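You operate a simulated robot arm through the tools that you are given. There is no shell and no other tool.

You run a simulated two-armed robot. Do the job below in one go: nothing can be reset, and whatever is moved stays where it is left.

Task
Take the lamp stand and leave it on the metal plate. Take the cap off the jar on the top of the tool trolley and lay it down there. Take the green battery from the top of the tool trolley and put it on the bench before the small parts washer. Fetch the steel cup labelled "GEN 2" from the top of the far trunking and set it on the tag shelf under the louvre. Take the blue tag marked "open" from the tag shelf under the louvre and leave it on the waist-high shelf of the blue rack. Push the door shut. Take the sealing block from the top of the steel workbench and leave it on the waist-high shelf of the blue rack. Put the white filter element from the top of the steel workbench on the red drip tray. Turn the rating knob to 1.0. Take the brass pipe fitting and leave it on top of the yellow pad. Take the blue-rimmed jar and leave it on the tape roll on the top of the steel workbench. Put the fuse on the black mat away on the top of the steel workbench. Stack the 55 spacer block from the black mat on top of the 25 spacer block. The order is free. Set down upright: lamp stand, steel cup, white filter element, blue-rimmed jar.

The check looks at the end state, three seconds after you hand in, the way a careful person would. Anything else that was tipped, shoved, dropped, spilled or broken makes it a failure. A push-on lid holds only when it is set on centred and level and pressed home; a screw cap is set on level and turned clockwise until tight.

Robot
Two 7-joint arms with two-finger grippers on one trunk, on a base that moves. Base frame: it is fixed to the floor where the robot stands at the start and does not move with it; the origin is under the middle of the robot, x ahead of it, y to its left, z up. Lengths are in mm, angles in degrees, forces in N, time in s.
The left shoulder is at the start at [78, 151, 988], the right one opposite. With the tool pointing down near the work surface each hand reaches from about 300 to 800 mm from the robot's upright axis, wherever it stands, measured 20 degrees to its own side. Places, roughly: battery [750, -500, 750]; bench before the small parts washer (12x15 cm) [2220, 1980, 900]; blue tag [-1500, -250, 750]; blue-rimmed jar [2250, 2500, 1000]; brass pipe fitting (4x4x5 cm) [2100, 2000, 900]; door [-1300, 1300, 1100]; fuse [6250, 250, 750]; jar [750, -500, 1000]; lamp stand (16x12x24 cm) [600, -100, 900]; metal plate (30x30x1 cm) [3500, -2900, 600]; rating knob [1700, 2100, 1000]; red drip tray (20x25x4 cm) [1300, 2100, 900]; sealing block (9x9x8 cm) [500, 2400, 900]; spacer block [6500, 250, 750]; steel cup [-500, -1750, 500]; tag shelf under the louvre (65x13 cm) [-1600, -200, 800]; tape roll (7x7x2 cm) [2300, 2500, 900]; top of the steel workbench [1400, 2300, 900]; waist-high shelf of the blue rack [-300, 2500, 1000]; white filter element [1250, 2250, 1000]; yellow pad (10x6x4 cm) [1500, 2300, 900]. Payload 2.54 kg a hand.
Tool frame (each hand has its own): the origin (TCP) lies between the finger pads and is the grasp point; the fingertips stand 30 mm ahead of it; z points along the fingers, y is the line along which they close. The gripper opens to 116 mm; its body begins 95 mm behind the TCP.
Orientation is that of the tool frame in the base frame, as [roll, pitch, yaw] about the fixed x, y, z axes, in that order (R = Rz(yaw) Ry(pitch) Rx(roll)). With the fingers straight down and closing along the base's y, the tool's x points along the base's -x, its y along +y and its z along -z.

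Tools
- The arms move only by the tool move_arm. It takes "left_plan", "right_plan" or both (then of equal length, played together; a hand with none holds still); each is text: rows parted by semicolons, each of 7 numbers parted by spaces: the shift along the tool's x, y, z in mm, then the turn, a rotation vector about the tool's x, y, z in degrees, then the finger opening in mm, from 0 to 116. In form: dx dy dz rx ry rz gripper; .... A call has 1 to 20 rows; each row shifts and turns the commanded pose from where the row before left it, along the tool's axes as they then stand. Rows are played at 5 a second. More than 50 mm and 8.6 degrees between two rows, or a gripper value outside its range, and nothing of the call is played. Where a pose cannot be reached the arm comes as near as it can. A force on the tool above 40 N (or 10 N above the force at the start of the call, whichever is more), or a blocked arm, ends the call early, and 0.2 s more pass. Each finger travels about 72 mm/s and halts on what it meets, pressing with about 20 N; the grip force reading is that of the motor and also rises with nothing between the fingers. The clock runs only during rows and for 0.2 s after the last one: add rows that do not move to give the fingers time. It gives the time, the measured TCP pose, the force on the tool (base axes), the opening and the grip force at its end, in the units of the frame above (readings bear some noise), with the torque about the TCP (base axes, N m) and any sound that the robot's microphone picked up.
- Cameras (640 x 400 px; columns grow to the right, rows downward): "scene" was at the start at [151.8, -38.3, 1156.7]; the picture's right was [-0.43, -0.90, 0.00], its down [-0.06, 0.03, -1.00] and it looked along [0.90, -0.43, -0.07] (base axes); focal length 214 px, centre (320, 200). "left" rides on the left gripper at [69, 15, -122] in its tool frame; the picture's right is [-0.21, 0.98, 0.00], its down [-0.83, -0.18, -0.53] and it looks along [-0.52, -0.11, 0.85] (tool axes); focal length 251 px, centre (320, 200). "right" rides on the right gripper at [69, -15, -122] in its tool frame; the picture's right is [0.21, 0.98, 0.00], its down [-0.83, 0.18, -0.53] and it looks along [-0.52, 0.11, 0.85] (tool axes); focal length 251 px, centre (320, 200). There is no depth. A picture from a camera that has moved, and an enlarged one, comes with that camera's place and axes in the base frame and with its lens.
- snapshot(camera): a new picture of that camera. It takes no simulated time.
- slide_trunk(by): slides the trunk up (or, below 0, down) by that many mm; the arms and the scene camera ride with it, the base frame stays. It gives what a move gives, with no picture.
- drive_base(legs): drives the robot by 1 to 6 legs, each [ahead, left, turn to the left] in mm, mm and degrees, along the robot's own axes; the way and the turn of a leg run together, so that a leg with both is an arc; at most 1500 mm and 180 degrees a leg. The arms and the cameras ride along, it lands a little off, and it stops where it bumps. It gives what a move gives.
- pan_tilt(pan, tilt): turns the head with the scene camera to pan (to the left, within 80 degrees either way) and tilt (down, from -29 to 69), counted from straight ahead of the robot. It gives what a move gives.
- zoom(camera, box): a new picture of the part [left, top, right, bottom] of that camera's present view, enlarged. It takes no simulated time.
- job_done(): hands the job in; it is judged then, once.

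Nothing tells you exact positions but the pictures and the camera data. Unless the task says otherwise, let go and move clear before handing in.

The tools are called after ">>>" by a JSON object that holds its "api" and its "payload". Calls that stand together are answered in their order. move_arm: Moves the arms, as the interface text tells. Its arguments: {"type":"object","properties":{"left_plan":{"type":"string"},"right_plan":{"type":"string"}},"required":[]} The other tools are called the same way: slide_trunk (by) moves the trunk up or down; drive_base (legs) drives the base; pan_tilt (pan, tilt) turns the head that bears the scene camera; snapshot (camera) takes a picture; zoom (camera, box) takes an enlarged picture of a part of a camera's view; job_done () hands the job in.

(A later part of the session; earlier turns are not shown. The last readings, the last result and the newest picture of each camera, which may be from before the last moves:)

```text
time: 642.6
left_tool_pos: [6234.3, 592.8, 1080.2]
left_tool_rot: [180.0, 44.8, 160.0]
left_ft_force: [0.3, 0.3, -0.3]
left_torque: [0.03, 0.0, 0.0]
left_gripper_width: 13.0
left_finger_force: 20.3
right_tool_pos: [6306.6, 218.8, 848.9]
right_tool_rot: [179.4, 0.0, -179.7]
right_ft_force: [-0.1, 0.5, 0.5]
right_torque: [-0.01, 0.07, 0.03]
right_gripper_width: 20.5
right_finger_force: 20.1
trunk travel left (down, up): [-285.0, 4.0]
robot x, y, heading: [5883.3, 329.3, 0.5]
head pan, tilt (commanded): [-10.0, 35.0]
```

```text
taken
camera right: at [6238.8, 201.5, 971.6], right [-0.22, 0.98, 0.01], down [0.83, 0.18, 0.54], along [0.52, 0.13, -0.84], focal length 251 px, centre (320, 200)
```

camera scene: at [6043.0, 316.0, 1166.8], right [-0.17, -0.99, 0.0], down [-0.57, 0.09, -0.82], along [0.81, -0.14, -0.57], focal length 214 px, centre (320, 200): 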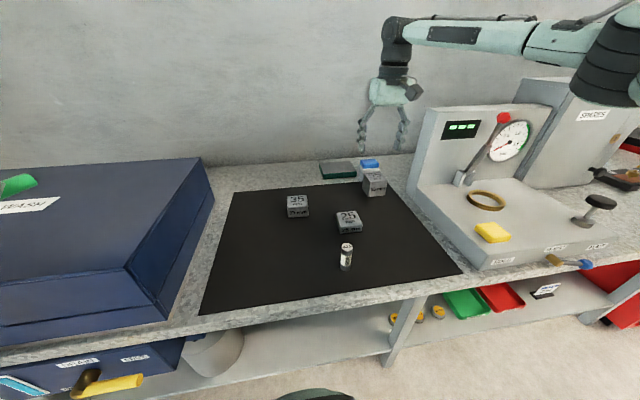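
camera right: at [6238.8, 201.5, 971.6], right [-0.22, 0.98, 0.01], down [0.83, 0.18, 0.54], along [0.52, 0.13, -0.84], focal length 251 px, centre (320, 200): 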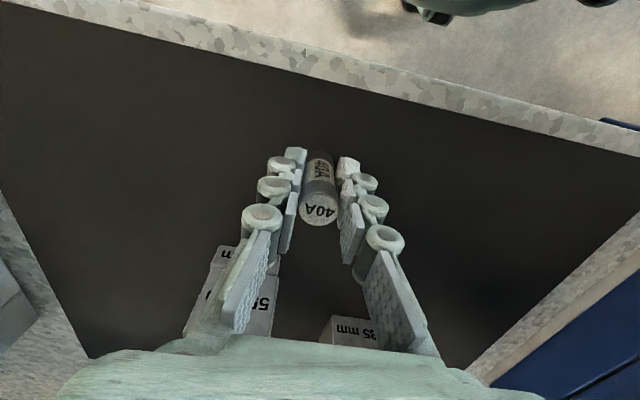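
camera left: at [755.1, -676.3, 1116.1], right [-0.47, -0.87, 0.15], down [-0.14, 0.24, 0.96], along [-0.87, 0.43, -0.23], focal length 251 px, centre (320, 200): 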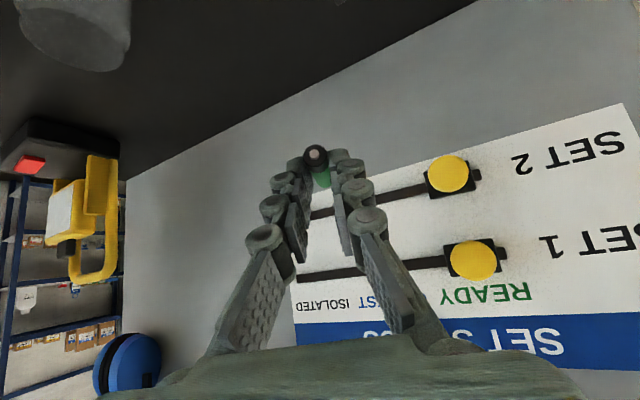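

The fuse is gripped (20.5 mm). Lifting and backing away from the table.

>>> {"api": "move_arm", "payload": {"right_plan": "0 0 -10 0 0 0 10; 0 0 -30 0 0 0 10; 0 0 -40 0 0 0 10; 0 0 -40 0 0 0 10; 0 0 -40 0 0 0 10; 30 0 -40 0 0 0 10; 0 0 0 0 0 0 10"}}

>>> {"api": "zoom", "payload": {"camera": "scene", "box": [240, 110, 440, 280]}}

>>> {"api": "drive_base", "payload": {"legs": [[-600, 0, 0], [0, 0, 90]]}}

```text
time: 644.2
left_tool_pos: [6234.0, 592.5, 1081.0]
left_tool_rot: [-180.0, 44.8, 160.0]
left_ft_force: [0.3, -0.5, 0.0]
left_torque: [0.03, 0.02, 0.04]
left_gripper_width: 12.9
left_finger_force: 19.4
right_tool_pos: [6278.8, 216.2, 1048.2]
right_tool_rot: [179.4, -0.1, -179.5]
right_ft_force: [-0.2, -0.5, -0.7]
right_torque: [0.0, -0.01, -0.02]
right_gripper_width: 21.1
right_finger_force: 20.4
trunk travel left (down, up): [-285.0, 4.0]
robot x, y, heading: [5887.4, 330.1, 0.4]
head pan, tilt (commanded): [-10.0, 35.0]
```

```text
2.35 times, centred on (340, 195) of scene
camera zoom: at [6043.6, 315.8, 1166.6], right [-0.17, -0.99, 0.0], down [-0.57, 0.1, -0.82], along [0.81, -0.14, -0.57], focal length 505 px, centre (273, 212)
```

zoom: 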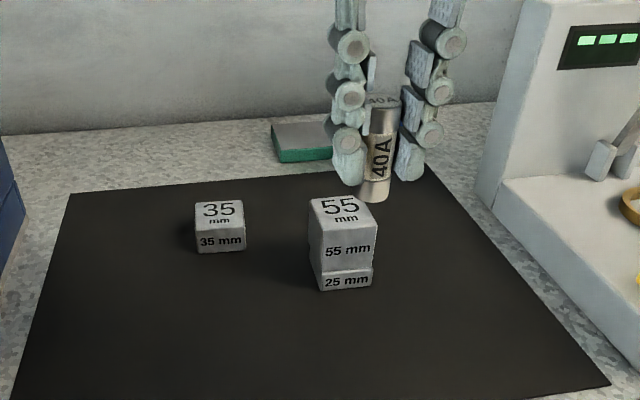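

```text
time: 651.5
left_tool_pos: [5030.2, 679.0, 1081.4]
left_tool_rot: [-179.9, 44.8, -111.1]
left_ft_force: [-0.7, 0.5, -0.3]
left_torque: [0.01, 0.0, 0.0]
left_gripper_width: 12.9
left_finger_force: 19.9
right_tool_pos: [5407.6, 714.8, 1048.3]
right_tool_rot: [179.4, 0.0, -90.8]
right_ft_force: [-0.2, -1.0, -0.4]
right_torque: [0.01, 0.01, -0.01]
right_gripper_width: 20.8
right_finger_force: 20.1
trunk travel left (down, up): [-285.0, 4.0]
robot x, y, heading: [5284.8, 327.7, 89.3]
head pan, tilt (commanded): [-10.0, 35.0]
```

Driving back to the workbench's washer end with the battery and fuse.

>>> {"api": "drive_base", "payload": {"legs": [[300, 1400, 0.7], [300, 1400, 0], [330, 250, 0]]}}

>>> {"api": "pan_tilt", "payload": {"pan": 0, "tilt": 25}}

>>> {"api": "snapshot", "payload": {"camera": "scene"}}

>>> {"api": "zoom", "payload": {"camera": "scene", "box": [200, 120, 440, 260]}}

```text
time: 680.9
left_tool_pos: [2010.2, 1660.7, 1080.8]
left_tool_rot: [-180.0, 44.9, -111.4]
left_ft_force: [0.3, -0.6, 0.3]
left_torque: [0.01, -0.04, -0.03]
left_gripper_width: 13.2
left_finger_force: 19.8
right_tool_pos: [2386.7, 1696.7, 1049.0]
right_tool_rot: [179.5, 0.0, -91.0]
right_ft_force: [0.0, 0.4, -0.5]
right_torque: [-0.03, 0.04, -0.01]
right_gripper_width: 20.8
right_finger_force: 19.5
trunk travel left (down, up): [-285.0, 4.0]
robot x, y, heading: [2265.7, 1311.1, 89.4]
head pan, tilt (commanded): [-10.0, 35.0]
```

```text
time: 681.6
left_tool_pos: [2009.7, 1660.2, 1081.6]
left_tool_rot: [180.0, 44.9, -111.4]
left_ft_force: [-0.6, -0.1, -0.2]
left_torque: [-0.01, 0.0, 0.01]
left_gripper_width: 12.9
left_finger_force: 20.4
right_tool_pos: [2387.0, 1695.8, 1048.0]
right_tool_rot: [179.4, 0.0, -91.1]
right_ft_force: [-0.7, -0.2, -0.6]
right_torque: [0.0, -0.01, 0.02]
right_gripper_width: 20.9
right_finger_force: 20.2
trunk travel left (down, up): [-285.0, 4.0]
robot x, y, heading: [2264.9, 1309.2, 89.0]
head pan, tilt (commanded): [0.0, 25.0]
```

```text
taken
camera scene: at [2267.7, 1468.3, 1182.5], right [1.0, -0.02, 0.0], down [-0.01, -0.42, -0.91], along [0.02, 0.91, -0.42], focal length 214 px, centre (320, 200)
```

scene: 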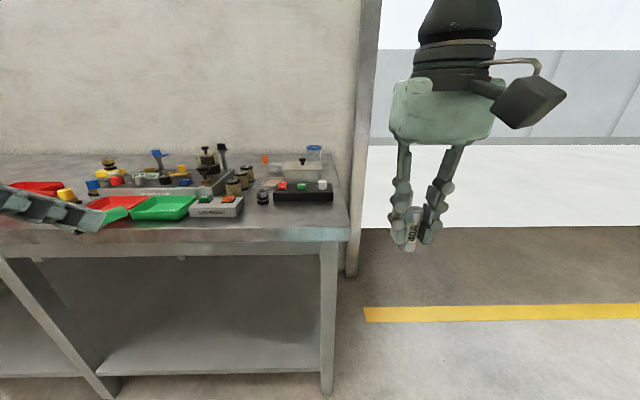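

```text
2.67 times, centred on (320, 190) of scene
camera zoom: at [2267.7, 1468.3, 1182.5], right [1.0, -0.02, 0.0], down [-0.01, -0.42, -0.91], along [0.02, 0.91, -0.42], focal length 572 px, centre (320, 227)
```

zoom: 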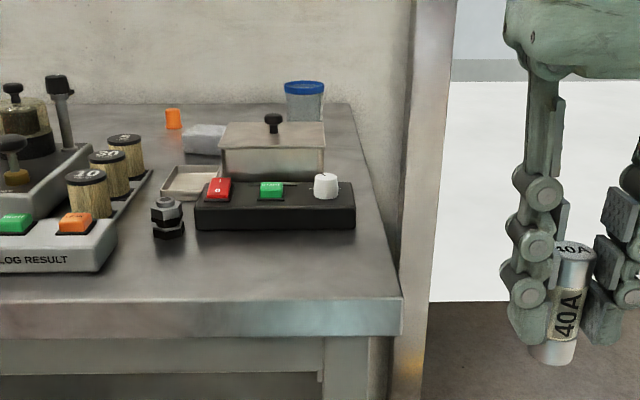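

The free bench area before the washer's control box is about x 2135–2320, y 1920–2075. Driving nearer to place the battery there.

>>> {"api": "drive_base", "payload": {"legs": [[165, -75, 1]]}}

>>> {"api": "pan_tilt", "payload": {"pan": 15, "tilt": 40}}

>>> {"api": "snapshot", "payload": {"camera": "scene"}}

```text
time: 683.1
left_tool_pos: [2076.9, 1813.4, 1081.1]
left_tool_rot: [-180.0, 44.8, -110.1]
left_ft_force: [0.5, 0.5, 0.0]
left_torque: [0.0, 0.01, 0.0]
left_gripper_width: 12.8
left_finger_force: 19.9
right_tool_pos: [2452.3, 1858.4, 1047.9]
right_tool_rot: [179.4, 0.0, -89.8]
right_ft_force: [-0.5, 0.7, -0.5]
right_torque: [-0.01, 0.05, 0.02]
right_gripper_width: 20.9
right_finger_force: 19.7
trunk travel left (down, up): [-285.0, 4.0]
robot x, y, heading: [2339.9, 1465.7, 90.4]
head pan, tilt (commanded): [0.0, 25.0]
```

```text
time: 683.9
left_tool_pos: [2077.7, 1812.2, 1080.5]
left_tool_rot: [-179.9, 44.8, -110.2]
left_ft_force: [0.8, 0.3, -0.6]
left_torque: [-0.03, 0.02, -0.03]
left_gripper_width: 12.9
left_finger_force: 20.0
right_tool_pos: [2454.2, 1857.9, 1048.7]
right_tool_rot: [179.5, 0.0, -89.9]
right_ft_force: [-0.8, 0.0, 0.0]
right_torque: [-0.02, 0.01, 0.02]
right_gripper_width: 20.7
right_finger_force: 20.4
trunk travel left (down, up): [-285.0, 4.0]
robot x, y, heading: [2339.0, 1469.0, 90.3]
head pan, tilt (commanded): [15.0, 40.0]
```

```text
taken
camera scene: at [2317.4, 1617.1, 1159.2], right [0.96, 0.26, 0.0], down [0.17, -0.62, -0.77], along [-0.2, 0.74, -0.64], focal length 214 px, centre (320, 200)
```

scene: 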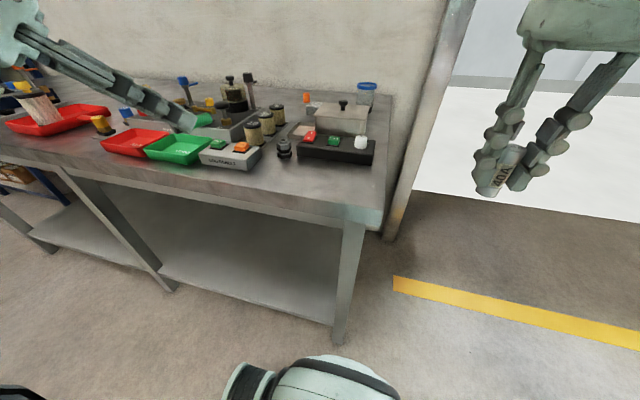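

Carrying the battery over the target area.

>>> {"api": "move_arm", "payload": {"left_plan": "-13.5 -12.4 32.5 0 0 0 4; -13.5 -12.4 32.5 0 0 0 4; -13.5 -12.4 32.5 0 0 0 4; -13.5 -12.4 32.5 0 0 0 4; -13.5 -12.4 32.5 0 0 0 4; -13.5 -12.4 32.5 0 0 0 4; 0 0 0 0 0 0 4"}}

>>> {"api": "snapshot", "payload": {"camera": "left"}}

>>> {"api": "zoom", "payload": {"camera": "scene", "box": [240, 80, 420, 220]}}

```text
time: 685.5
left_tool_pos: [2212.0, 1972.1, 1001.8]
left_tool_rot: [-180.0, 44.8, -110.1]
left_ft_force: [-0.2, -0.6, -0.6]
left_torque: [0.01, 0.01, 0.05]
left_gripper_width: 12.7
left_finger_force: 20.1
left hand out of reach, approached as far as the arm can: row 1
right_tool_pos: [2454.5, 1857.8, 1049.5]
right_tool_rot: [179.3, 0.0, -89.7]
right_ft_force: [0.1, -0.7, -0.8]
right_torque: [0.01, -0.04, 0.01]
right_gripper_width: 20.9
right_finger_force: 19.8
trunk travel left (down, up): [-285.0, 4.0]
robot x, y, heading: [2342.5, 1467.3, 90.3]
head pan, tilt (commanded): [15.0, 40.0]
```

```text
taken
camera left: at [2150.7, 1851.3, 1041.0], right [-0.86, 0.48, 0.15], down [0.24, 0.13, 0.96], along [0.44, 0.87, -0.23], focal length 251 px, centre (320, 200)
```

left: 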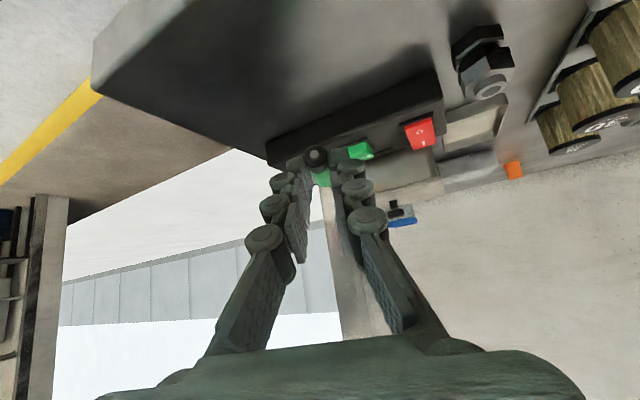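

```text
2.86 times, centred on (330, 150) of scene
camera zoom: at [2317.2, 1616.9, 1159.2], right [0.96, 0.26, 0.0], down [0.17, -0.62, -0.77], along [-0.2, 0.74, -0.64], focal length 613 px, centre (291, 343)
```

zoom: 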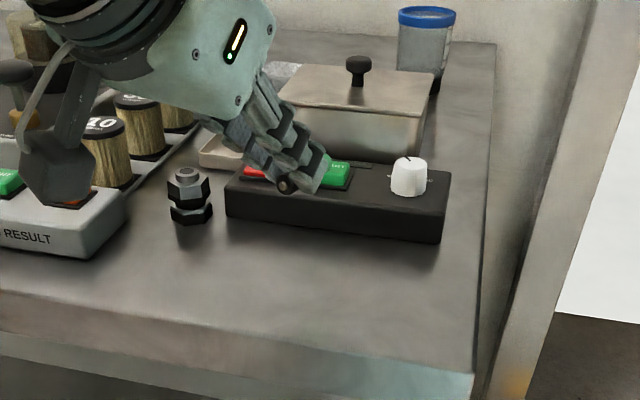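

Lowering the battery toward the bench.

>>> {"api": "move_arm", "payload": {"left_plan": "14.1 0 14.1 0 0 0 4; 14.1 0 14.1 0 0 0 4; 12 0 12 0 0 0 4; 6 0 6 0 0 0 4; 0 0 0 0 0 0 4"}}

>>> {"api": "zoom", "payload": {"camera": "scene", "box": [280, 110, 380, 200]}}

>>> {"api": "zoom", "payload": {"camera": "left", "box": [220, 80, 420, 230]}}

```text
time: 686.7
left_tool_pos: [2211.3, 1972.8, 936.7]
left_tool_rot: [179.9, 44.7, -110.1]
left_ft_force: [-0.1, -0.4, -0.3]
left_torque: [-0.03, 0.01, 0.01]
left_gripper_width: 13.4
left_finger_force: 19.8
right_tool_pos: [2453.1, 1857.6, 1048.8]
right_tool_rot: [179.5, 0.0, -89.8]
right_ft_force: [-0.1, 0.1, -0.8]
right_torque: [0.01, -0.01, 0.02]
right_gripper_width: 20.6
right_finger_force: 20.4
trunk travel left (down, up): [-285.0, 4.0]
robot x, y, heading: [2338.2, 1469.5, 90.1]
head pan, tilt (commanded): [15.0, 40.0]
```

```text
4.44 times, centred on (330, 155) of scene
camera zoom: at [2317.3, 1617.1, 1159.2], right [0.96, 0.26, 0.0], down [0.17, -0.62, -0.77], along [-0.2, 0.74, -0.64], focal length 953 px, centre (276, 400)
```

zoom: 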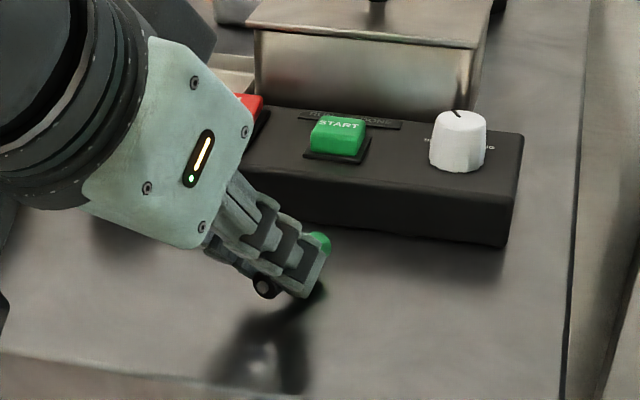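

```text
2.67 times, centred on (320, 155) of left
camera zoom: at [2150.3, 1851.2, 975.6], right [-0.86, 0.48, 0.15], down [0.24, 0.14, 0.96], along [0.44, 0.87, -0.23], focal length 670 px, centre (320, 320)
```

zoom: 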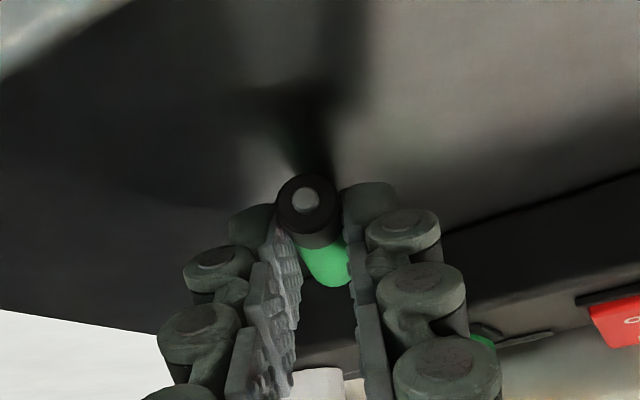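

>>> {"api": "move_arm", "payload": {"left_plan": "1.8 0 1.8 0 0 0 4; 1.8 0 1.8 0 0 0 4; 0 0 0 0 0 0 4"}}

>>> {"api": "move_arm", "payload": {"left_plan": "1.4 0 1.4 0 0 0 4; 0 0 0 0 0 0 4"}}

>>> {"api": "move_arm", "payload": {"left_plan": "1.4 0 1.4 0 0 0 4; 0 0 0 0 0 0 4"}}

>>> {"api": "move_arm", "payload": {"left_plan": "1.4 0 1.4 0 0 0 4; 0 0 0 0 0 0 4"}}

```text
time: 687.5
left_tool_pos: [2211.4, 1973.9, 933.6]
left_tool_rot: [-180.0, 44.7, -110.1]
left_ft_force: [-0.1, 0.6, -0.4]
left_torque: [0.01, 0.03, 0.01]
left_gripper_width: 13.2
left_finger_force: 20.3
right_tool_pos: [2454.6, 1859.1, 1047.1]
right_tool_rot: [179.4, -0.1, -89.8]
right_ft_force: [0.0, 0.0, -0.8]
right_torque: [-0.02, -0.02, -0.02]
right_gripper_width: 20.7
right_finger_force: 19.8
trunk travel left (down, up): [-285.0, 4.0]
robot x, y, heading: [2340.1, 1464.8, 90.2]
head pan, tilt (commanded): [15.0, 40.0]
```

```text
time: 688.1
left_tool_pos: [2211.1, 1973.4, 930.3]
left_tool_rot: [180.0, 44.8, -110.1]
left_ft_force: [-0.9, 0.3, -0.1]
left_torque: [0.0, 0.0, 0.02]
left_gripper_width: 12.9
left_finger_force: 20.1
right_tool_pos: [2453.6, 1858.2, 1049.2]
right_tool_rot: [179.4, 0.0, -89.8]
right_ft_force: [-0.1, -0.2, -0.5]
right_torque: [-0.02, -0.03, -0.02]
right_gripper_width: 20.8
right_finger_force: 19.9
trunk travel left (down, up): [-285.0, 4.0]
robot x, y, heading: [2339.5, 1469.2, 90.3]
head pan, tilt (commanded): [15.0, 40.0]
```

```text
time: 688.7
left_tool_pos: [2212.1, 1973.5, 929.9]
left_tool_rot: [-179.9, 44.9, -110.2]
left_ft_force: [0.1, 0.7, 4.9]
left_torque: [0.22, -0.09, 0.0]
left_gripper_width: 13.3
left_finger_force: 19.7
right_tool_pos: [2453.6, 1857.6, 1048.6]
right_tool_rot: [179.4, 0.0, -89.8]
right_ft_force: [-0.5, 0.0, 0.0]
right_torque: [-0.02, 0.01, 0.01]
right_gripper_width: 21.0
right_finger_force: 20.5
trunk travel left (down, up): [-285.0, 4.0]
robot x, y, heading: [2337.8, 1464.3, 90.6]
head pan, tilt (commanded): [15.0, 40.0]
```

```text
time: 689.3
left_tool_pos: [2211.6, 1973.2, 928.3]
left_tool_rot: [180.0, 45.1, -110.1]
left_ft_force: [-2.0, 1.7, 13.8]
left_torque: [0.45, -0.06, 0.06]
left_gripper_width: 13.0
left_finger_force: 20.0
right_tool_pos: [2453.8, 1857.2, 1049.1]
right_tool_rot: [179.5, 0.0, -89.8]
right_ft_force: [0.7, -0.4, 0.2]
right_torque: [0.02, 0.0, -0.01]
right_gripper_width: 20.6
right_finger_force: 20.5
trunk travel left (down, up): [-285.0, 4.0]
robot x, y, heading: [2337.9, 1464.6, 90.2]
head pan, tilt (commanded): [15.0, 40.0]
```

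Contact. Releasing very gently so the battery doesn't roll.

>>> {"api": "move_arm", "payload": {"left_plan": "-0.9 0 -0.9 0 0 0 12; 0 0 0 0 0 0 14; 0 0 0 0 0 0 16; 0 0 0 0 0 0 18; 0 0 0 0 0 0 22; 0 0 0 0 0 0 28; 0 0 0 0 0 0 34; 0 0 0 0 0 0 34"}}

>>> {"api": "zoom", "payload": {"camera": "left", "box": [220, 80, 420, 230]}}

>>> {"api": "zoom", "payload": {"camera": "scene", "box": [280, 110, 380, 200]}}

```text
time: 691.1
left_tool_pos: [2213.2, 1972.9, 928.0]
left_tool_rot: [-180.0, 44.7, -110.3]
left_ft_force: [-0.6, 1.4, 4.5]
left_torque: [0.07, -0.02, -0.04]
left_gripper_width: 35.2
left_finger_force: 0.2
right_tool_pos: [2453.9, 1856.7, 1048.7]
right_tool_rot: [179.4, 0.0, -89.8]
right_ft_force: [0.6, 0.9, -1.1]
right_torque: [0.04, 0.02, -0.03]
right_gripper_width: 20.7
right_finger_force: 19.8
trunk travel left (down, up): [-285.0, 4.0]
robot x, y, heading: [2334.6, 1465.8, 90.3]
head pan, tilt (commanded): [15.0, 40.0]
```

```text
2.67 times, centred on (320, 155) of left
camera zoom: at [2151.3, 1850.6, 966.3], right [-0.86, 0.48, 0.15], down [0.24, 0.14, 0.96], along [0.44, 0.87, -0.23], focal length 670 px, centre (320, 320)
```

zoom: 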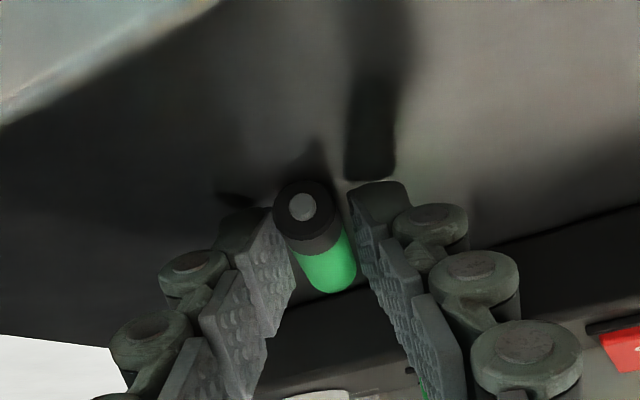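

```text
4.44 times, centred on (330, 155) of scene
camera zoom: at [2317.4, 1616.6, 1159.2], right [0.96, 0.26, 0.0], down [0.17, -0.62, -0.77], along [-0.2, 0.74, -0.64], focal length 953 px, centre (276, 400)
```

zoom: 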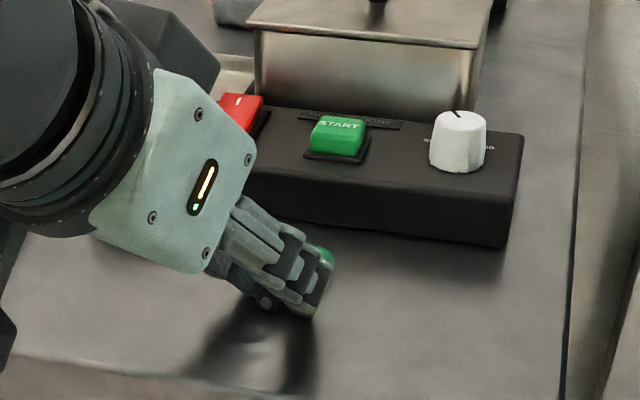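

Battery rests on the bench. Opening a bit more, then lifting away.

>>> {"api": "move_arm", "payload": {"left_plan": "0 0 0 0 0 0 40; 0 0 0 0 0 0 46; 0 0 0 0 0 0 46; -4 0 -4 0 0 0 46; -10 0 -10 0 0 0 46; -15 0 -20 0 0 0 46; 0 0 -40 0 0 0 46; 0 0 -40 0 0 0 46; 0 0 -40 0 0 0 46; 0 0 0 0 0 0 46"}}

>>> {"api": "zoom", "payload": {"camera": "scene", "box": [240, 90, 400, 210]}}

```text
time: 693.3
left_tool_pos: [2180.7, 1891.1, 1056.5]
left_tool_rot: [-180.0, 44.7, -110.1]
left_ft_force: [0.7, -0.5, -0.3]
left_torque: [-0.02, -0.02, 0.01]
left_gripper_width: 46.3
left_finger_force: 0.0
right_tool_pos: [2454.2, 1858.6, 1048.2]
right_tool_rot: [179.3, 0.0, -89.8]
right_ft_force: [1.0, -0.9, 0.2]
right_torque: [-0.01, 0.01, 0.01]
right_gripper_width: 20.6
right_finger_force: 19.7
trunk travel left (down, up): [-285.0, 4.0]
robot x, y, heading: [2342.7, 1465.2, 90.1]
head pan, tilt (commanded): [15.0, 40.0]
```

```text
3.33 times, centred on (320, 150) of scene
camera zoom: at [2317.3, 1617.2, 1159.2], right [0.96, 0.26, 0.0], down [0.17, -0.62, -0.77], along [-0.2, 0.74, -0.64], focal length 715 px, centre (320, 367)
```

zoom: 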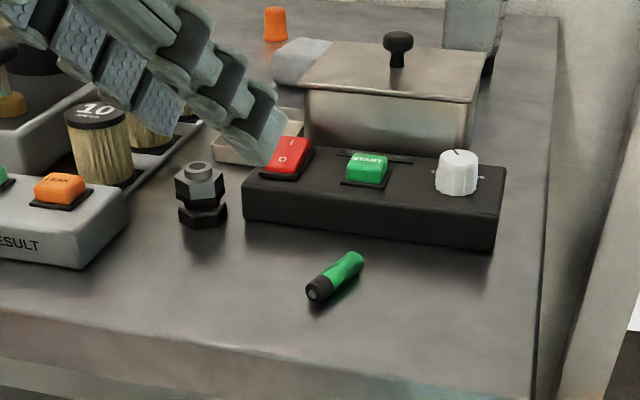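

The battery lies before the washer. Next, the fuse: I'll go look at the fuse rack by the relay tester to choose a suitable spot on the bench.

>>> {"api": "drive_base", "payload": {"legs": [[-150, 0, 0], [0, 1250, 0]]}}

>>> {"api": "pan_tilt", "payload": {"pan": 10, "tilt": 25}}

>>> {"api": "snapshot", "payload": {"camera": "scene"}}

>>> {"api": "zoom", "payload": {"camera": "scene", "box": [200, 130, 440, 270]}}

```text
time: 706.4
left_tool_pos: [939.6, 1740.0, 1055.3]
left_tool_rot: [-179.9, 44.8, -110.4]
left_ft_force: [-0.5, -0.9, 0.3]
left_torque: [0.01, -0.01, -0.01]
left_gripper_width: 46.3
left_finger_force: 0.1
right_tool_pos: [1210.6, 1704.8, 1048.4]
right_tool_rot: [179.4, 0.0, -90.0]
right_ft_force: [-0.2, 0.4, -1.0]
right_torque: [-0.03, 0.04, 0.01]
right_gripper_width: 20.8
right_finger_force: 20.3
trunk travel left (down, up): [-285.0, 4.0]
robot x, y, heading: [1098.3, 1312.3, 89.7]
head pan, tilt (commanded): [15.0, 40.0]
```

```text
time: 707.2
left_tool_pos: [938.2, 1739.7, 1054.5]
left_tool_rot: [180.0, 44.8, -110.4]
left_ft_force: [0.7, 0.4, -0.8]
left_torque: [0.02, 0.0, -0.01]
left_gripper_width: 46.0
left_finger_force: 0.1
right_tool_pos: [1211.0, 1704.0, 1048.1]
right_tool_rot: [179.4, 0.1, -90.0]
right_ft_force: [-0.9, 0.0, -0.1]
right_torque: [0.01, 0.02, 0.01]
right_gripper_width: 20.7
right_finger_force: 19.7
trunk travel left (down, up): [-285.0, 4.0]
robot x, y, heading: [1092.7, 1314.7, 90.0]
head pan, tilt (commanded): [10.0, 25.0]
```

```text
taken
camera scene: at [1079.2, 1472.9, 1182.4], right [0.98, 0.17, 0.0], down [0.07, -0.42, -0.91], along [-0.16, 0.89, -0.42], focal length 214 px, centre (320, 200)
```

scene: 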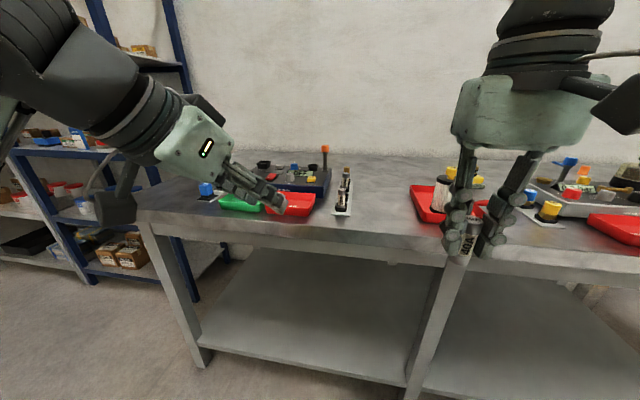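

```text
2.67 times, centred on (320, 200) of scene
camera zoom: at [1079.2, 1472.9, 1182.4], right [0.98, 0.17, 0.0], down [0.07, -0.42, -0.91], along [-0.16, 0.89, -0.42], focal length 572 px, centre (320, 200)
```

zoom: 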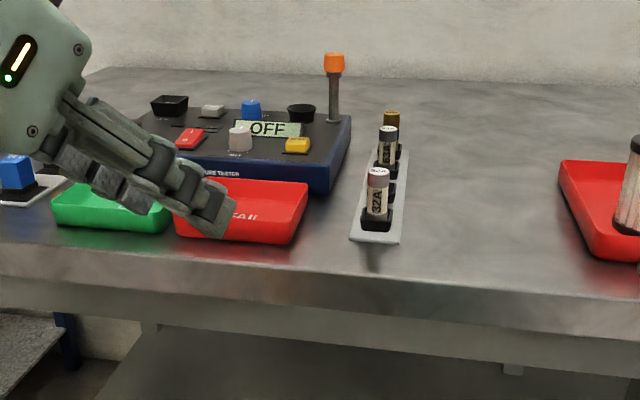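

The rack already holds its fuses; I'll stand the 40A fuse directly on the free bench top beside it, near [1175, 2040]. Driving in.

>>> {"api": "drive_base", "payload": {"legs": [[185, 0, 0]]}}

>>> {"api": "move_arm", "payload": {"right_plan": "-30 8 0 0 0 0 10; -36 9 0 0 0 0 10; -36 9 5 0 0 0 10; -36 9 20 0 0 0 10; 0 0 30 0 0 0 10; 0 0 30 0 0 0 10; 0 0 0 0 0 0 10"}}

>>> {"api": "pan_tilt", "payload": {"pan": 0, "tilt": 35}}

>>> {"api": "snapshot", "payload": {"camera": "scene"}}

>>> {"api": "snapshot", "payload": {"camera": "right"}}

```text
time: 708.7
left_tool_pos: [939.2, 1923.5, 1054.6]
left_tool_rot: [179.9, 44.7, -110.4]
left_ft_force: [0.7, 0.4, 0.5]
left_torque: [0.02, -0.01, 0.0]
left_gripper_width: 45.9
left_finger_force: 0.1
right_tool_pos: [1210.2, 1889.2, 1048.1]
right_tool_rot: [179.5, -0.1, -90.0]
right_ft_force: [1.0, 0.7, -0.3]
right_torque: [-0.01, 0.0, 0.01]
right_gripper_width: 20.8
right_finger_force: 19.9
trunk travel left (down, up): [-285.0, 4.0]
robot x, y, heading: [1093.4, 1494.8, 90.2]
head pan, tilt (commanded): [10.0, 25.0]
```

```text
time: 710.3
left_tool_pos: [937.7, 1923.3, 1055.8]
left_tool_rot: [-180.0, 44.8, -110.4]
left_ft_force: [1.2, 0.2, -0.1]
left_torque: [0.02, 0.01, 0.0]
left_gripper_width: 46.3
left_finger_force: 0.0
right_tool_pos: [1201.6, 2024.8, 974.9]
right_tool_rot: [179.3, 0.1, -90.0]
right_ft_force: [-0.4, -0.3, -0.5]
right_torque: [-0.03, 0.0, 0.04]
right_gripper_width: 20.8
right_finger_force: 19.9
right hand out of reach, approached as far as the arm can: row 4
trunk travel left (down, up): [-285.0, 4.0]
robot x, y, heading: [1098.1, 1498.7, 90.4]
head pan, tilt (commanded): [10.0, 25.0]
```

```text
time: 711.0
left_tool_pos: [938.1, 1922.8, 1055.9]
left_tool_rot: [-180.0, 44.9, -110.4]
left_ft_force: [0.2, 0.5, 0.2]
left_torque: [-0.01, -0.01, -0.02]
left_gripper_width: 46.2
left_finger_force: 0.1
right_tool_pos: [1202.0, 2024.4, 974.8]
right_tool_rot: [179.4, 0.0, -90.1]
right_ft_force: [0.8, -0.2, -0.7]
right_torque: [0.0, -0.02, -0.01]
right_gripper_width: 20.7
right_finger_force: 20.2
trunk travel left (down, up): [-285.0, 4.0]
robot x, y, heading: [1087.7, 1498.2, 90.1]
head pan, tilt (commanded): [0.0, 35.0]
```

```text
taken
camera scene: at [1094.9, 1654.4, 1166.8], right [1.0, 0.0, 0.0], down [0.0, -0.57, -0.82], along [0.0, 0.82, -0.57], focal length 214 px, centre (320, 200)
```

scene: 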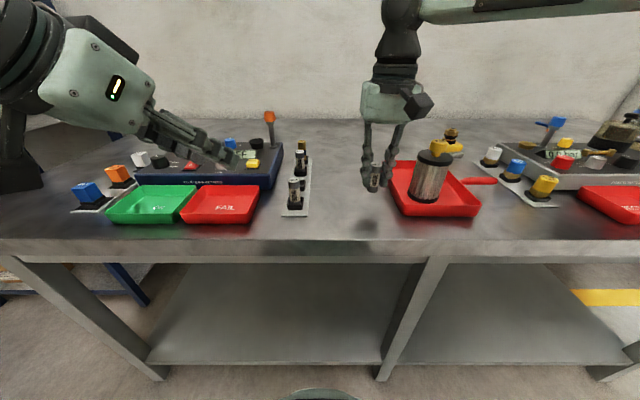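

```text
taken
camera right: at [1218.7, 1954.8, 1097.8], right [-0.98, -0.21, 0.01], down [-0.17, 0.83, 0.54], along [-0.12, 0.52, -0.84], focal length 251 px, centre (320, 200)
```

right: 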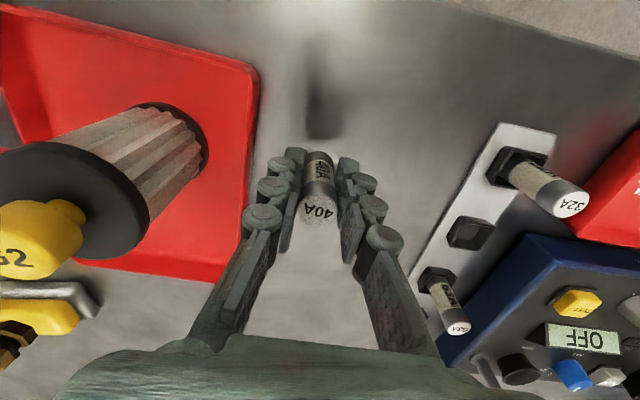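

There is an empty socket in the rack between the two fuses. Let me zoom in on it.

>>> {"api": "zoom", "payload": {"camera": "right", "box": [400, 100, 640, 350]}}

>>> {"api": "zoom", "payload": {"camera": "scene", "box": [260, 120, 340, 230]}}

```text
1.60 times, centred on (520, 225) of right
camera zoom: at [1218.7, 1954.8, 1097.8], right [-0.98, -0.21, 0.01], down [-0.17, 0.83, 0.54], along [-0.12, 0.52, -0.84], focal length 402 px, centre (0, 160)
```

zoom: 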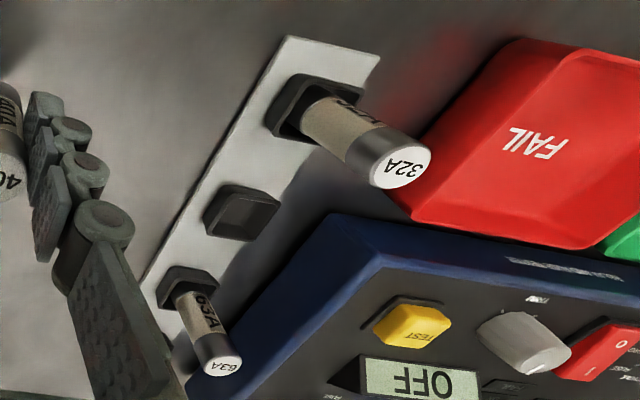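

```text
3.64 times, centred on (300, 175) of scene
camera zoom: at [1094.9, 1654.4, 1166.8], right [1.0, 0.0, 0.0], down [0.0, -0.57, -0.82], along [0.0, 0.82, -0.57], focal length 780 px, centre (393, 291)
```

zoom: 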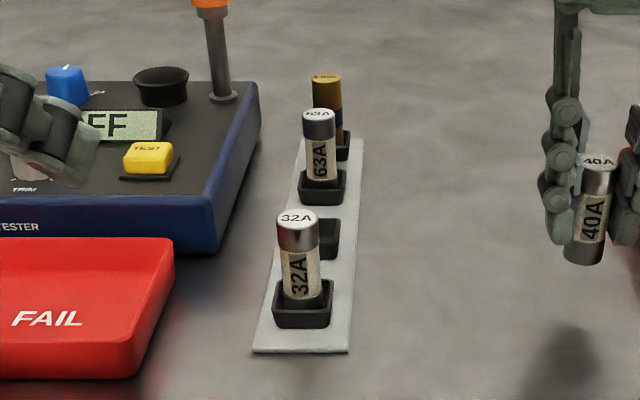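

The rack has sockets for 32A, (empty), 63A and a link, so the 40A fuse clearly belongs in the empty socket. Raising the hand, then strafing left to line up with it.

>>> {"api": "move_arm", "payload": {"right_plan": "20 0 -30 0 0 0 10; 30 0 -30 0 0 0 10; 30 0 -30 0 0 0 10; 20 0 -15 0 0 0 10; 0 0 0 0 0 0 10"}}

>>> {"api": "drive_base", "payload": {"legs": [[0, 170, 0]]}}

>>> {"api": "snapshot", "payload": {"camera": "right"}}

>>> {"api": "pan_tilt", "payload": {"pan": -15, "tilt": 35}}

>>> {"api": "zoom", "payload": {"camera": "scene", "box": [260, 90, 380, 220]}}

```text
time: 712.2
left_tool_pos: [938.3, 1923.6, 1054.1]
left_tool_rot: [-180.0, 44.8, -110.3]
left_ft_force: [0.5, 0.0, -0.5]
left_torque: [0.0, -0.01, -0.01]
left_gripper_width: 46.1
left_finger_force: 0.1
right_tool_pos: [1203.0, 1921.3, 1078.3]
right_tool_rot: [179.5, -0.1, -90.1]
right_ft_force: [-0.5, 0.4, -1.5]
right_torque: [0.01, -0.02, 0.02]
right_gripper_width: 20.8
right_finger_force: 19.9
trunk travel left (down, up): [-285.0, 4.0]
robot x, y, heading: [1092.7, 1494.5, 90.1]
head pan, tilt (commanded): [0.0, 35.0]
```

```text
time: 714.5
left_tool_pos: [770.4, 1923.5, 1054.9]
left_tool_rot: [-179.9, 44.8, -110.6]
left_ft_force: [0.4, -0.4, -0.6]
left_torque: [0.02, 0.0, 0.01]
left_gripper_width: 46.1
left_finger_force: 0.1
right_tool_pos: [1033.6, 1923.2, 1079.2]
right_tool_rot: [179.4, 0.1, -90.2]
right_ft_force: [0.2, -0.9, -1.0]
right_torque: [0.01, -0.05, 0.02]
right_gripper_width: 20.7
right_finger_force: 19.8
trunk travel left (down, up): [-285.0, 4.0]
robot x, y, heading: [923.4, 1499.4, 90.0]
head pan, tilt (commanded): [0.0, 35.0]
```

```text
taken
camera right: at [1051.1, 1852.3, 1201.7], right [-0.98, -0.21, 0.01], down [-0.17, 0.83, 0.54], along [-0.12, 0.52, -0.84], focal length 251 px, centre (320, 200)
```

right: 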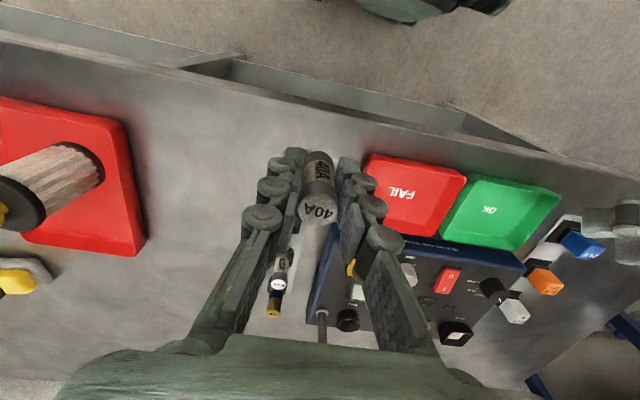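

```text
time: 715.3
left_tool_pos: [770.3, 1922.9, 1055.4]
left_tool_rot: [179.9, 44.8, -110.5]
left_ft_force: [0.9, -0.5, -1.0]
left_torque: [-0.03, -0.01, -0.03]
left_gripper_width: 46.1
left_finger_force: 0.0
right_tool_pos: [1034.2, 1922.2, 1079.2]
right_tool_rot: [179.3, -0.1, -90.2]
right_ft_force: [0.5, 0.0, -0.1]
right_torque: [-0.01, 0.01, -0.01]
right_gripper_width: 20.7
right_finger_force: 19.7
trunk travel left (down, up): [-285.0, 4.0]
robot x, y, heading: [928.5, 1500.1, 90.0]
head pan, tilt (commanded): [-15.0, 35.0]
```

```text
3.08 times, centred on (320, 155) of scene
camera zoom: at [949.1, 1651.3, 1166.7], right [0.97, -0.26, 0.0], down [-0.15, -0.55, -0.82], along [0.21, 0.79, -0.57], focal length 660 px, centre (320, 338)
```

zoom: 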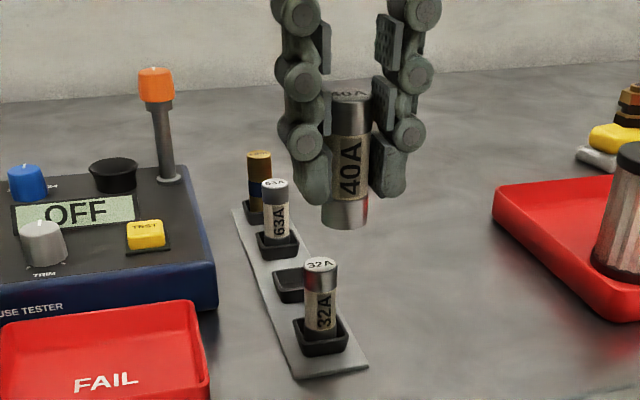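

Moving the fuse closer above the rack to measure the socket with the hand camera.

>>> {"api": "move_arm", "payload": {"right_plan": "-35 -3 0 0 0 0 10; -40 -3 5 0 0 0 10; -40 -3 7 0 0 0 10; -30 -3 7 0 0 0 10; 0 0 0 0 0 0 10"}}

>>> {"api": "snapshot", "payload": {"camera": "right"}}

>>> {"api": "zoom", "payload": {"camera": "scene", "box": [260, 60, 400, 220]}}

```text
time: 716.5
left_tool_pos: [770.5, 1922.8, 1053.9]
left_tool_rot: [-180.0, 44.8, -110.6]
left_ft_force: [0.1, -0.7, -0.1]
left_torque: [-0.02, -0.01, 0.0]
left_gripper_width: 46.0
left_finger_force: 0.0
right_tool_pos: [1060.7, 2044.8, 1064.5]
right_tool_rot: [179.3, 0.0, -90.2]
right_ft_force: [-0.8, 0.4, -0.4]
right_torque: [-0.01, -0.02, -0.02]
right_gripper_width: 20.9
right_finger_force: 20.3
right hand out of reach, approached as far as the arm can: row 3, 4
trunk travel left (down, up): [-285.0, 4.0]
robot x, y, heading: [925.8, 1496.5, 89.9]
head pan, tilt (commanded): [-15.0, 35.0]
```

```text
taken
camera right: at [1078.4, 1975.5, 1187.3], right [-0.98, -0.21, 0.01], down [-0.17, 0.83, 0.54], along [-0.12, 0.52, -0.84], focal length 251 px, centre (320, 200)
```

right: 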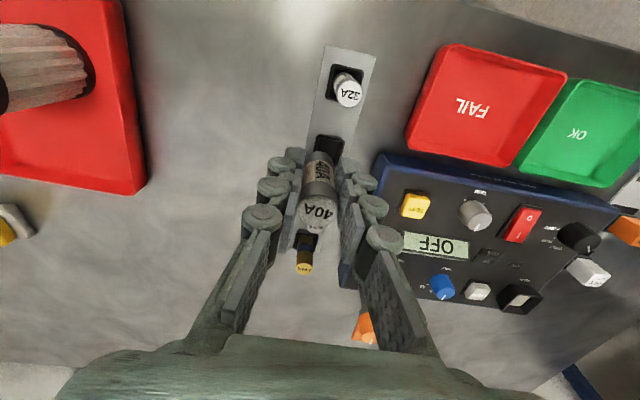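

```text
2.50 times, centred on (330, 140) of scene
camera zoom: at [949.3, 1651.5, 1166.7], right [0.97, -0.26, 0.0], down [-0.15, -0.55, -0.82], along [0.21, 0.79, -0.57], focal length 536 px, centre (295, 350)
```

zoom: 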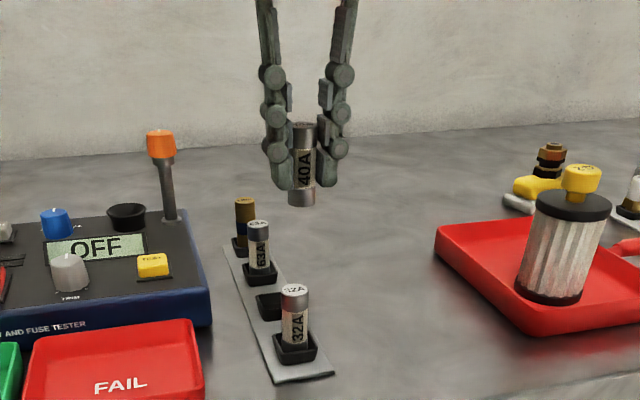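

>>> {"api": "zoom", "payload": {"camera": "right", "box": [260, 40, 420, 240]}}

```text
2.00 times, centred on (340, 140) of right
camera zoom: at [1078.4, 1975.5, 1187.3], right [-0.98, -0.21, 0.01], down [-0.17, 0.83, 0.54], along [-0.12, 0.52, -0.84], focal length 503 px, centre (280, 320)
```

zoom: 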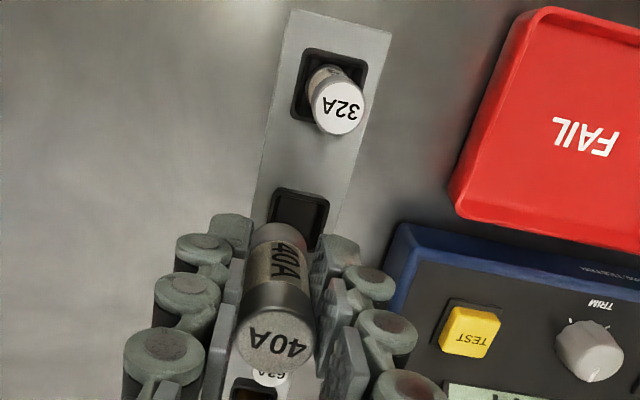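

The empty socket is at about [1044, 2082]. Moving diagonally down toward it, staying clear of the neighbouring fuses.

>>> {"api": "move_arm", "payload": {"right_plan": "-12 6 20 0 0 0 10; -13 6 20 0 0 0 10; -12 4 19 0 0 0 10; 0 0 0 0 0 0 10"}}

>>> {"api": "zoom", "payload": {"camera": "right", "box": [240, 20, 420, 240]}}

>>> {"api": "zoom", "payload": {"camera": "scene", "box": [270, 90, 370, 210]}}

```text
time: 717.5
left_tool_pos: [768.8, 1924.1, 1056.5]
left_tool_rot: [180.0, 44.8, -110.5]
left_ft_force: [-0.2, 0.4, -0.3]
left_torque: [-0.02, 0.01, 0.01]
left_gripper_width: 46.1
left_finger_force: 0.1
right_tool_pos: [1074.6, 2067.1, 1031.3]
right_tool_rot: [179.3, 0.0, -90.0]
right_ft_force: [0.1, 0.8, 0.1]
right_torque: [-0.03, 0.03, -0.01]
right_gripper_width: 20.8
right_finger_force: 20.2
right hand out of reach, approached as far as the arm can: row 1, 2, 3
trunk travel left (down, up): [-285.0, 4.0]
robot x, y, heading: [925.5, 1497.3, 89.9]
head pan, tilt (commanded): [-15.0, 35.0]
```

```text
1.82 times, centred on (330, 130) of right
camera zoom: at [1091.2, 1997.8, 1154.4], right [-0.98, -0.21, 0.01], down [-0.17, 0.83, 0.54], along [-0.12, 0.52, -0.84], focal length 457 px, centre (302, 327)
```

zoom: 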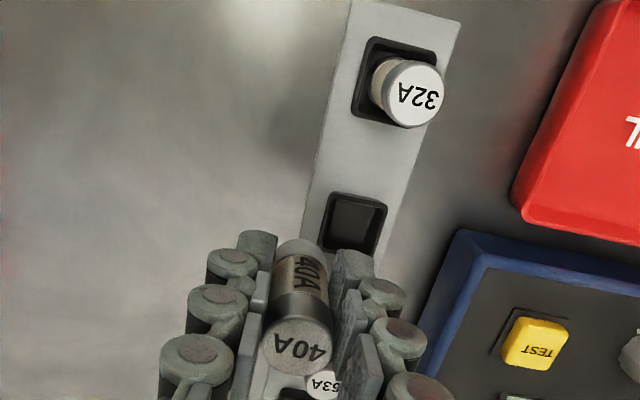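

```text
3.33 times, centred on (320, 150) of scene
camera zoom: at [949.0, 1651.4, 1166.7], right [0.97, -0.26, 0.0], down [-0.15, -0.55, -0.82], along [0.21, 0.79, -0.57], focal length 715 px, centre (320, 367)
```

zoom: 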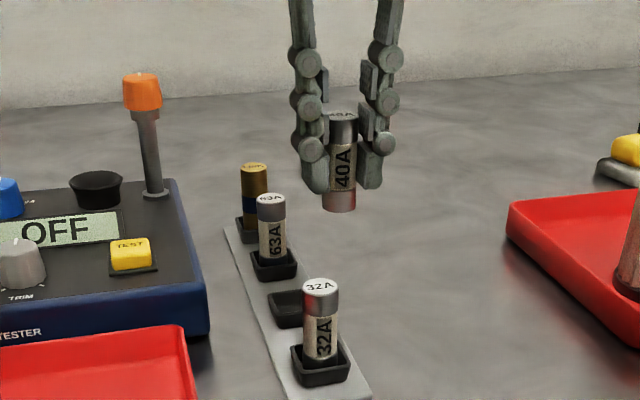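

The arm is at its reach limit at this height. Driving 18 mm closer, then descending slightly in front of the socket where the reach is better.

>>> {"api": "drive_base", "payload": {"legs": [[18, 0, 0]]}}

>>> {"api": "move_arm", "payload": {"right_plan": "9 10 16 0 0 0 10; 8 10 16 0 0 0 10; 8 10 16 0 0 0 10; 0 0 12 0 0 0 10; 0 0 0 0 0 0 10"}}

>>> {"api": "zoom", "payload": {"camera": "right", "box": [240, 20, 420, 240]}}

>>> {"api": "zoom", "payload": {"camera": "scene", "box": [270, 90, 370, 210]}}

```text
time: 718.3
left_tool_pos: [770.4, 1942.5, 1056.0]
left_tool_rot: [180.0, 44.7, -110.4]
left_ft_force: [-0.3, 0.6, -0.3]
left_torque: [-0.01, 0.0, -0.02]
left_gripper_width: 45.9
left_finger_force: 0.1
right_tool_pos: [1075.3, 2085.8, 1031.9]
right_tool_rot: [179.4, 0.0, -90.2]
right_ft_force: [0.0, 0.1, -0.6]
right_torque: [-0.07, -0.01, 0.01]
right_gripper_width: 20.7
right_finger_force: 19.8
trunk travel left (down, up): [-285.0, 4.0]
robot x, y, heading: [924.8, 1514.8, 89.9]
head pan, tilt (commanded): [-15.0, 35.0]
```

```text
time: 719.5
left_tool_pos: [769.3, 1940.5, 1055.0]
left_tool_rot: [180.0, 44.8, -110.5]
left_ft_force: [-0.6, 0.3, 0.7]
left_torque: [0.01, 0.01, 0.03]
left_gripper_width: 46.2
left_finger_force: 0.0
right_tool_pos: [1043.1, 2060.4, 972.4]
right_tool_rot: [179.4, -0.1, -90.1]
right_ft_force: [-0.7, 0.2, 0.3]
right_torque: [-0.03, -0.02, 0.02]
right_gripper_width: 20.8
right_finger_force: 19.8
trunk travel left (down, up): [-285.0, 4.0]
robot x, y, heading: [927.1, 1515.9, 89.9]
head pan, tilt (commanded): [-15.0, 35.0]
```

```text
1.82 times, centred on (330, 130) of right
camera zoom: at [1060.6, 1990.8, 1095.4], right [-0.98, -0.21, 0.01], down [-0.17, 0.83, 0.54], along [-0.12, 0.52, -0.84], focal length 457 px, centre (302, 327)
```

zoom: 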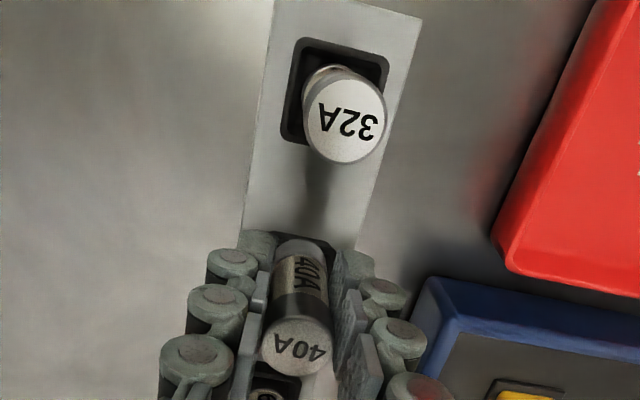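

```text
3.33 times, centred on (320, 150) of scene
camera zoom: at [949.1, 1669.1, 1166.7], right [0.97, -0.26, 0.0], down [-0.15, -0.55, -0.82], along [0.21, 0.79, -0.57], focal length 715 px, centre (320, 367)
```

zoom: 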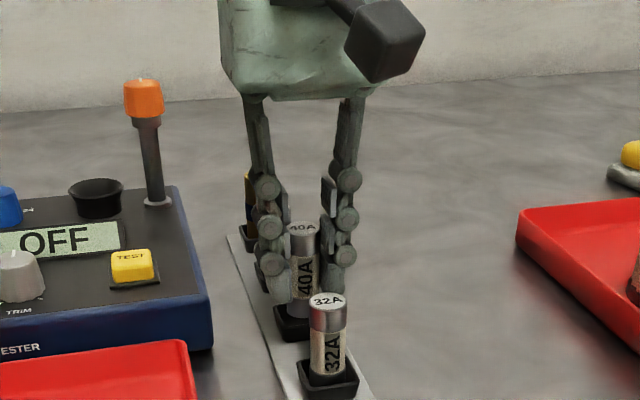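

Fuse bottom is ~15 mm above the socket rim level, about 21 mm short in y. Shifting forward 21 mm and checking.

>>> {"api": "move_arm", "payload": {"right_plan": "-11 0 0 0 0 0 10; -10 0 0 0 0 0 10; 0 0 0 0 0 0 10"}}

>>> {"api": "zoom", "payload": {"camera": "scene", "box": [280, 110, 350, 210]}}

>>> {"api": "zoom", "payload": {"camera": "right", "box": [240, 20, 420, 240]}}

```text
time: 720.3
left_tool_pos: [771.1, 1940.9, 1054.7]
left_tool_rot: [-180.0, 44.8, -110.6]
left_ft_force: [-0.7, -0.1, -0.5]
left_torque: [-0.01, 0.01, 0.03]
left_gripper_width: 46.0
left_finger_force: 0.0
right_tool_pos: [1048.0, 2080.3, 973.2]
right_tool_rot: [179.4, 0.2, -90.1]
right_ft_force: [0.4, -0.1, -1.3]
right_torque: [0.0, 0.03, -0.01]
right_gripper_width: 21.0
right_finger_force: 20.4
trunk travel left (down, up): [-285.0, 4.0]
robot x, y, heading: [926.9, 1517.7, 90.3]
head pan, tilt (commanded): [-15.0, 35.0]
```

```text
4.00 times, centred on (315, 160) of scene
camera zoom: at [949.1, 1669.0, 1166.8], right [0.97, -0.26, 0.0], down [-0.15, -0.55, -0.82], along [0.21, 0.79, -0.57], focal length 858 px, centre (340, 360)
```

zoom: 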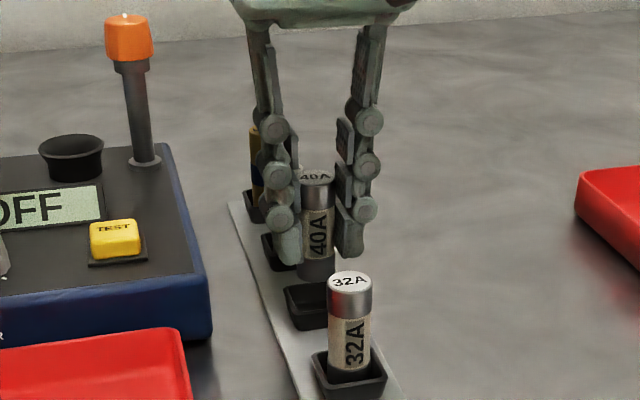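

```text
1.82 times, centred on (330, 130) of right
camera zoom: at [1063.6, 2011.0, 1095.4], right [-0.98, -0.21, 0.01], down [-0.17, 0.83, 0.54], along [-0.12, 0.52, -0.84], focal length 457 px, centre (302, 327)
```

zoom: 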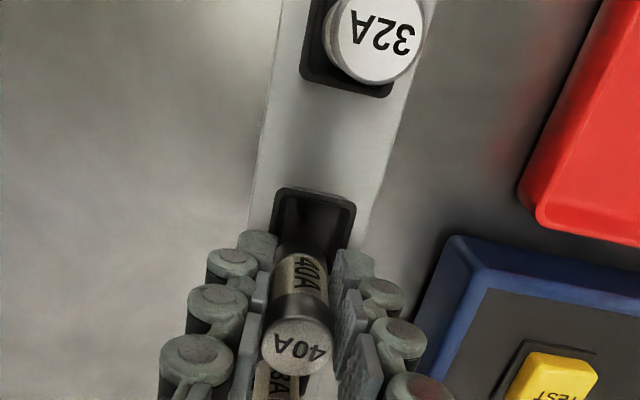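

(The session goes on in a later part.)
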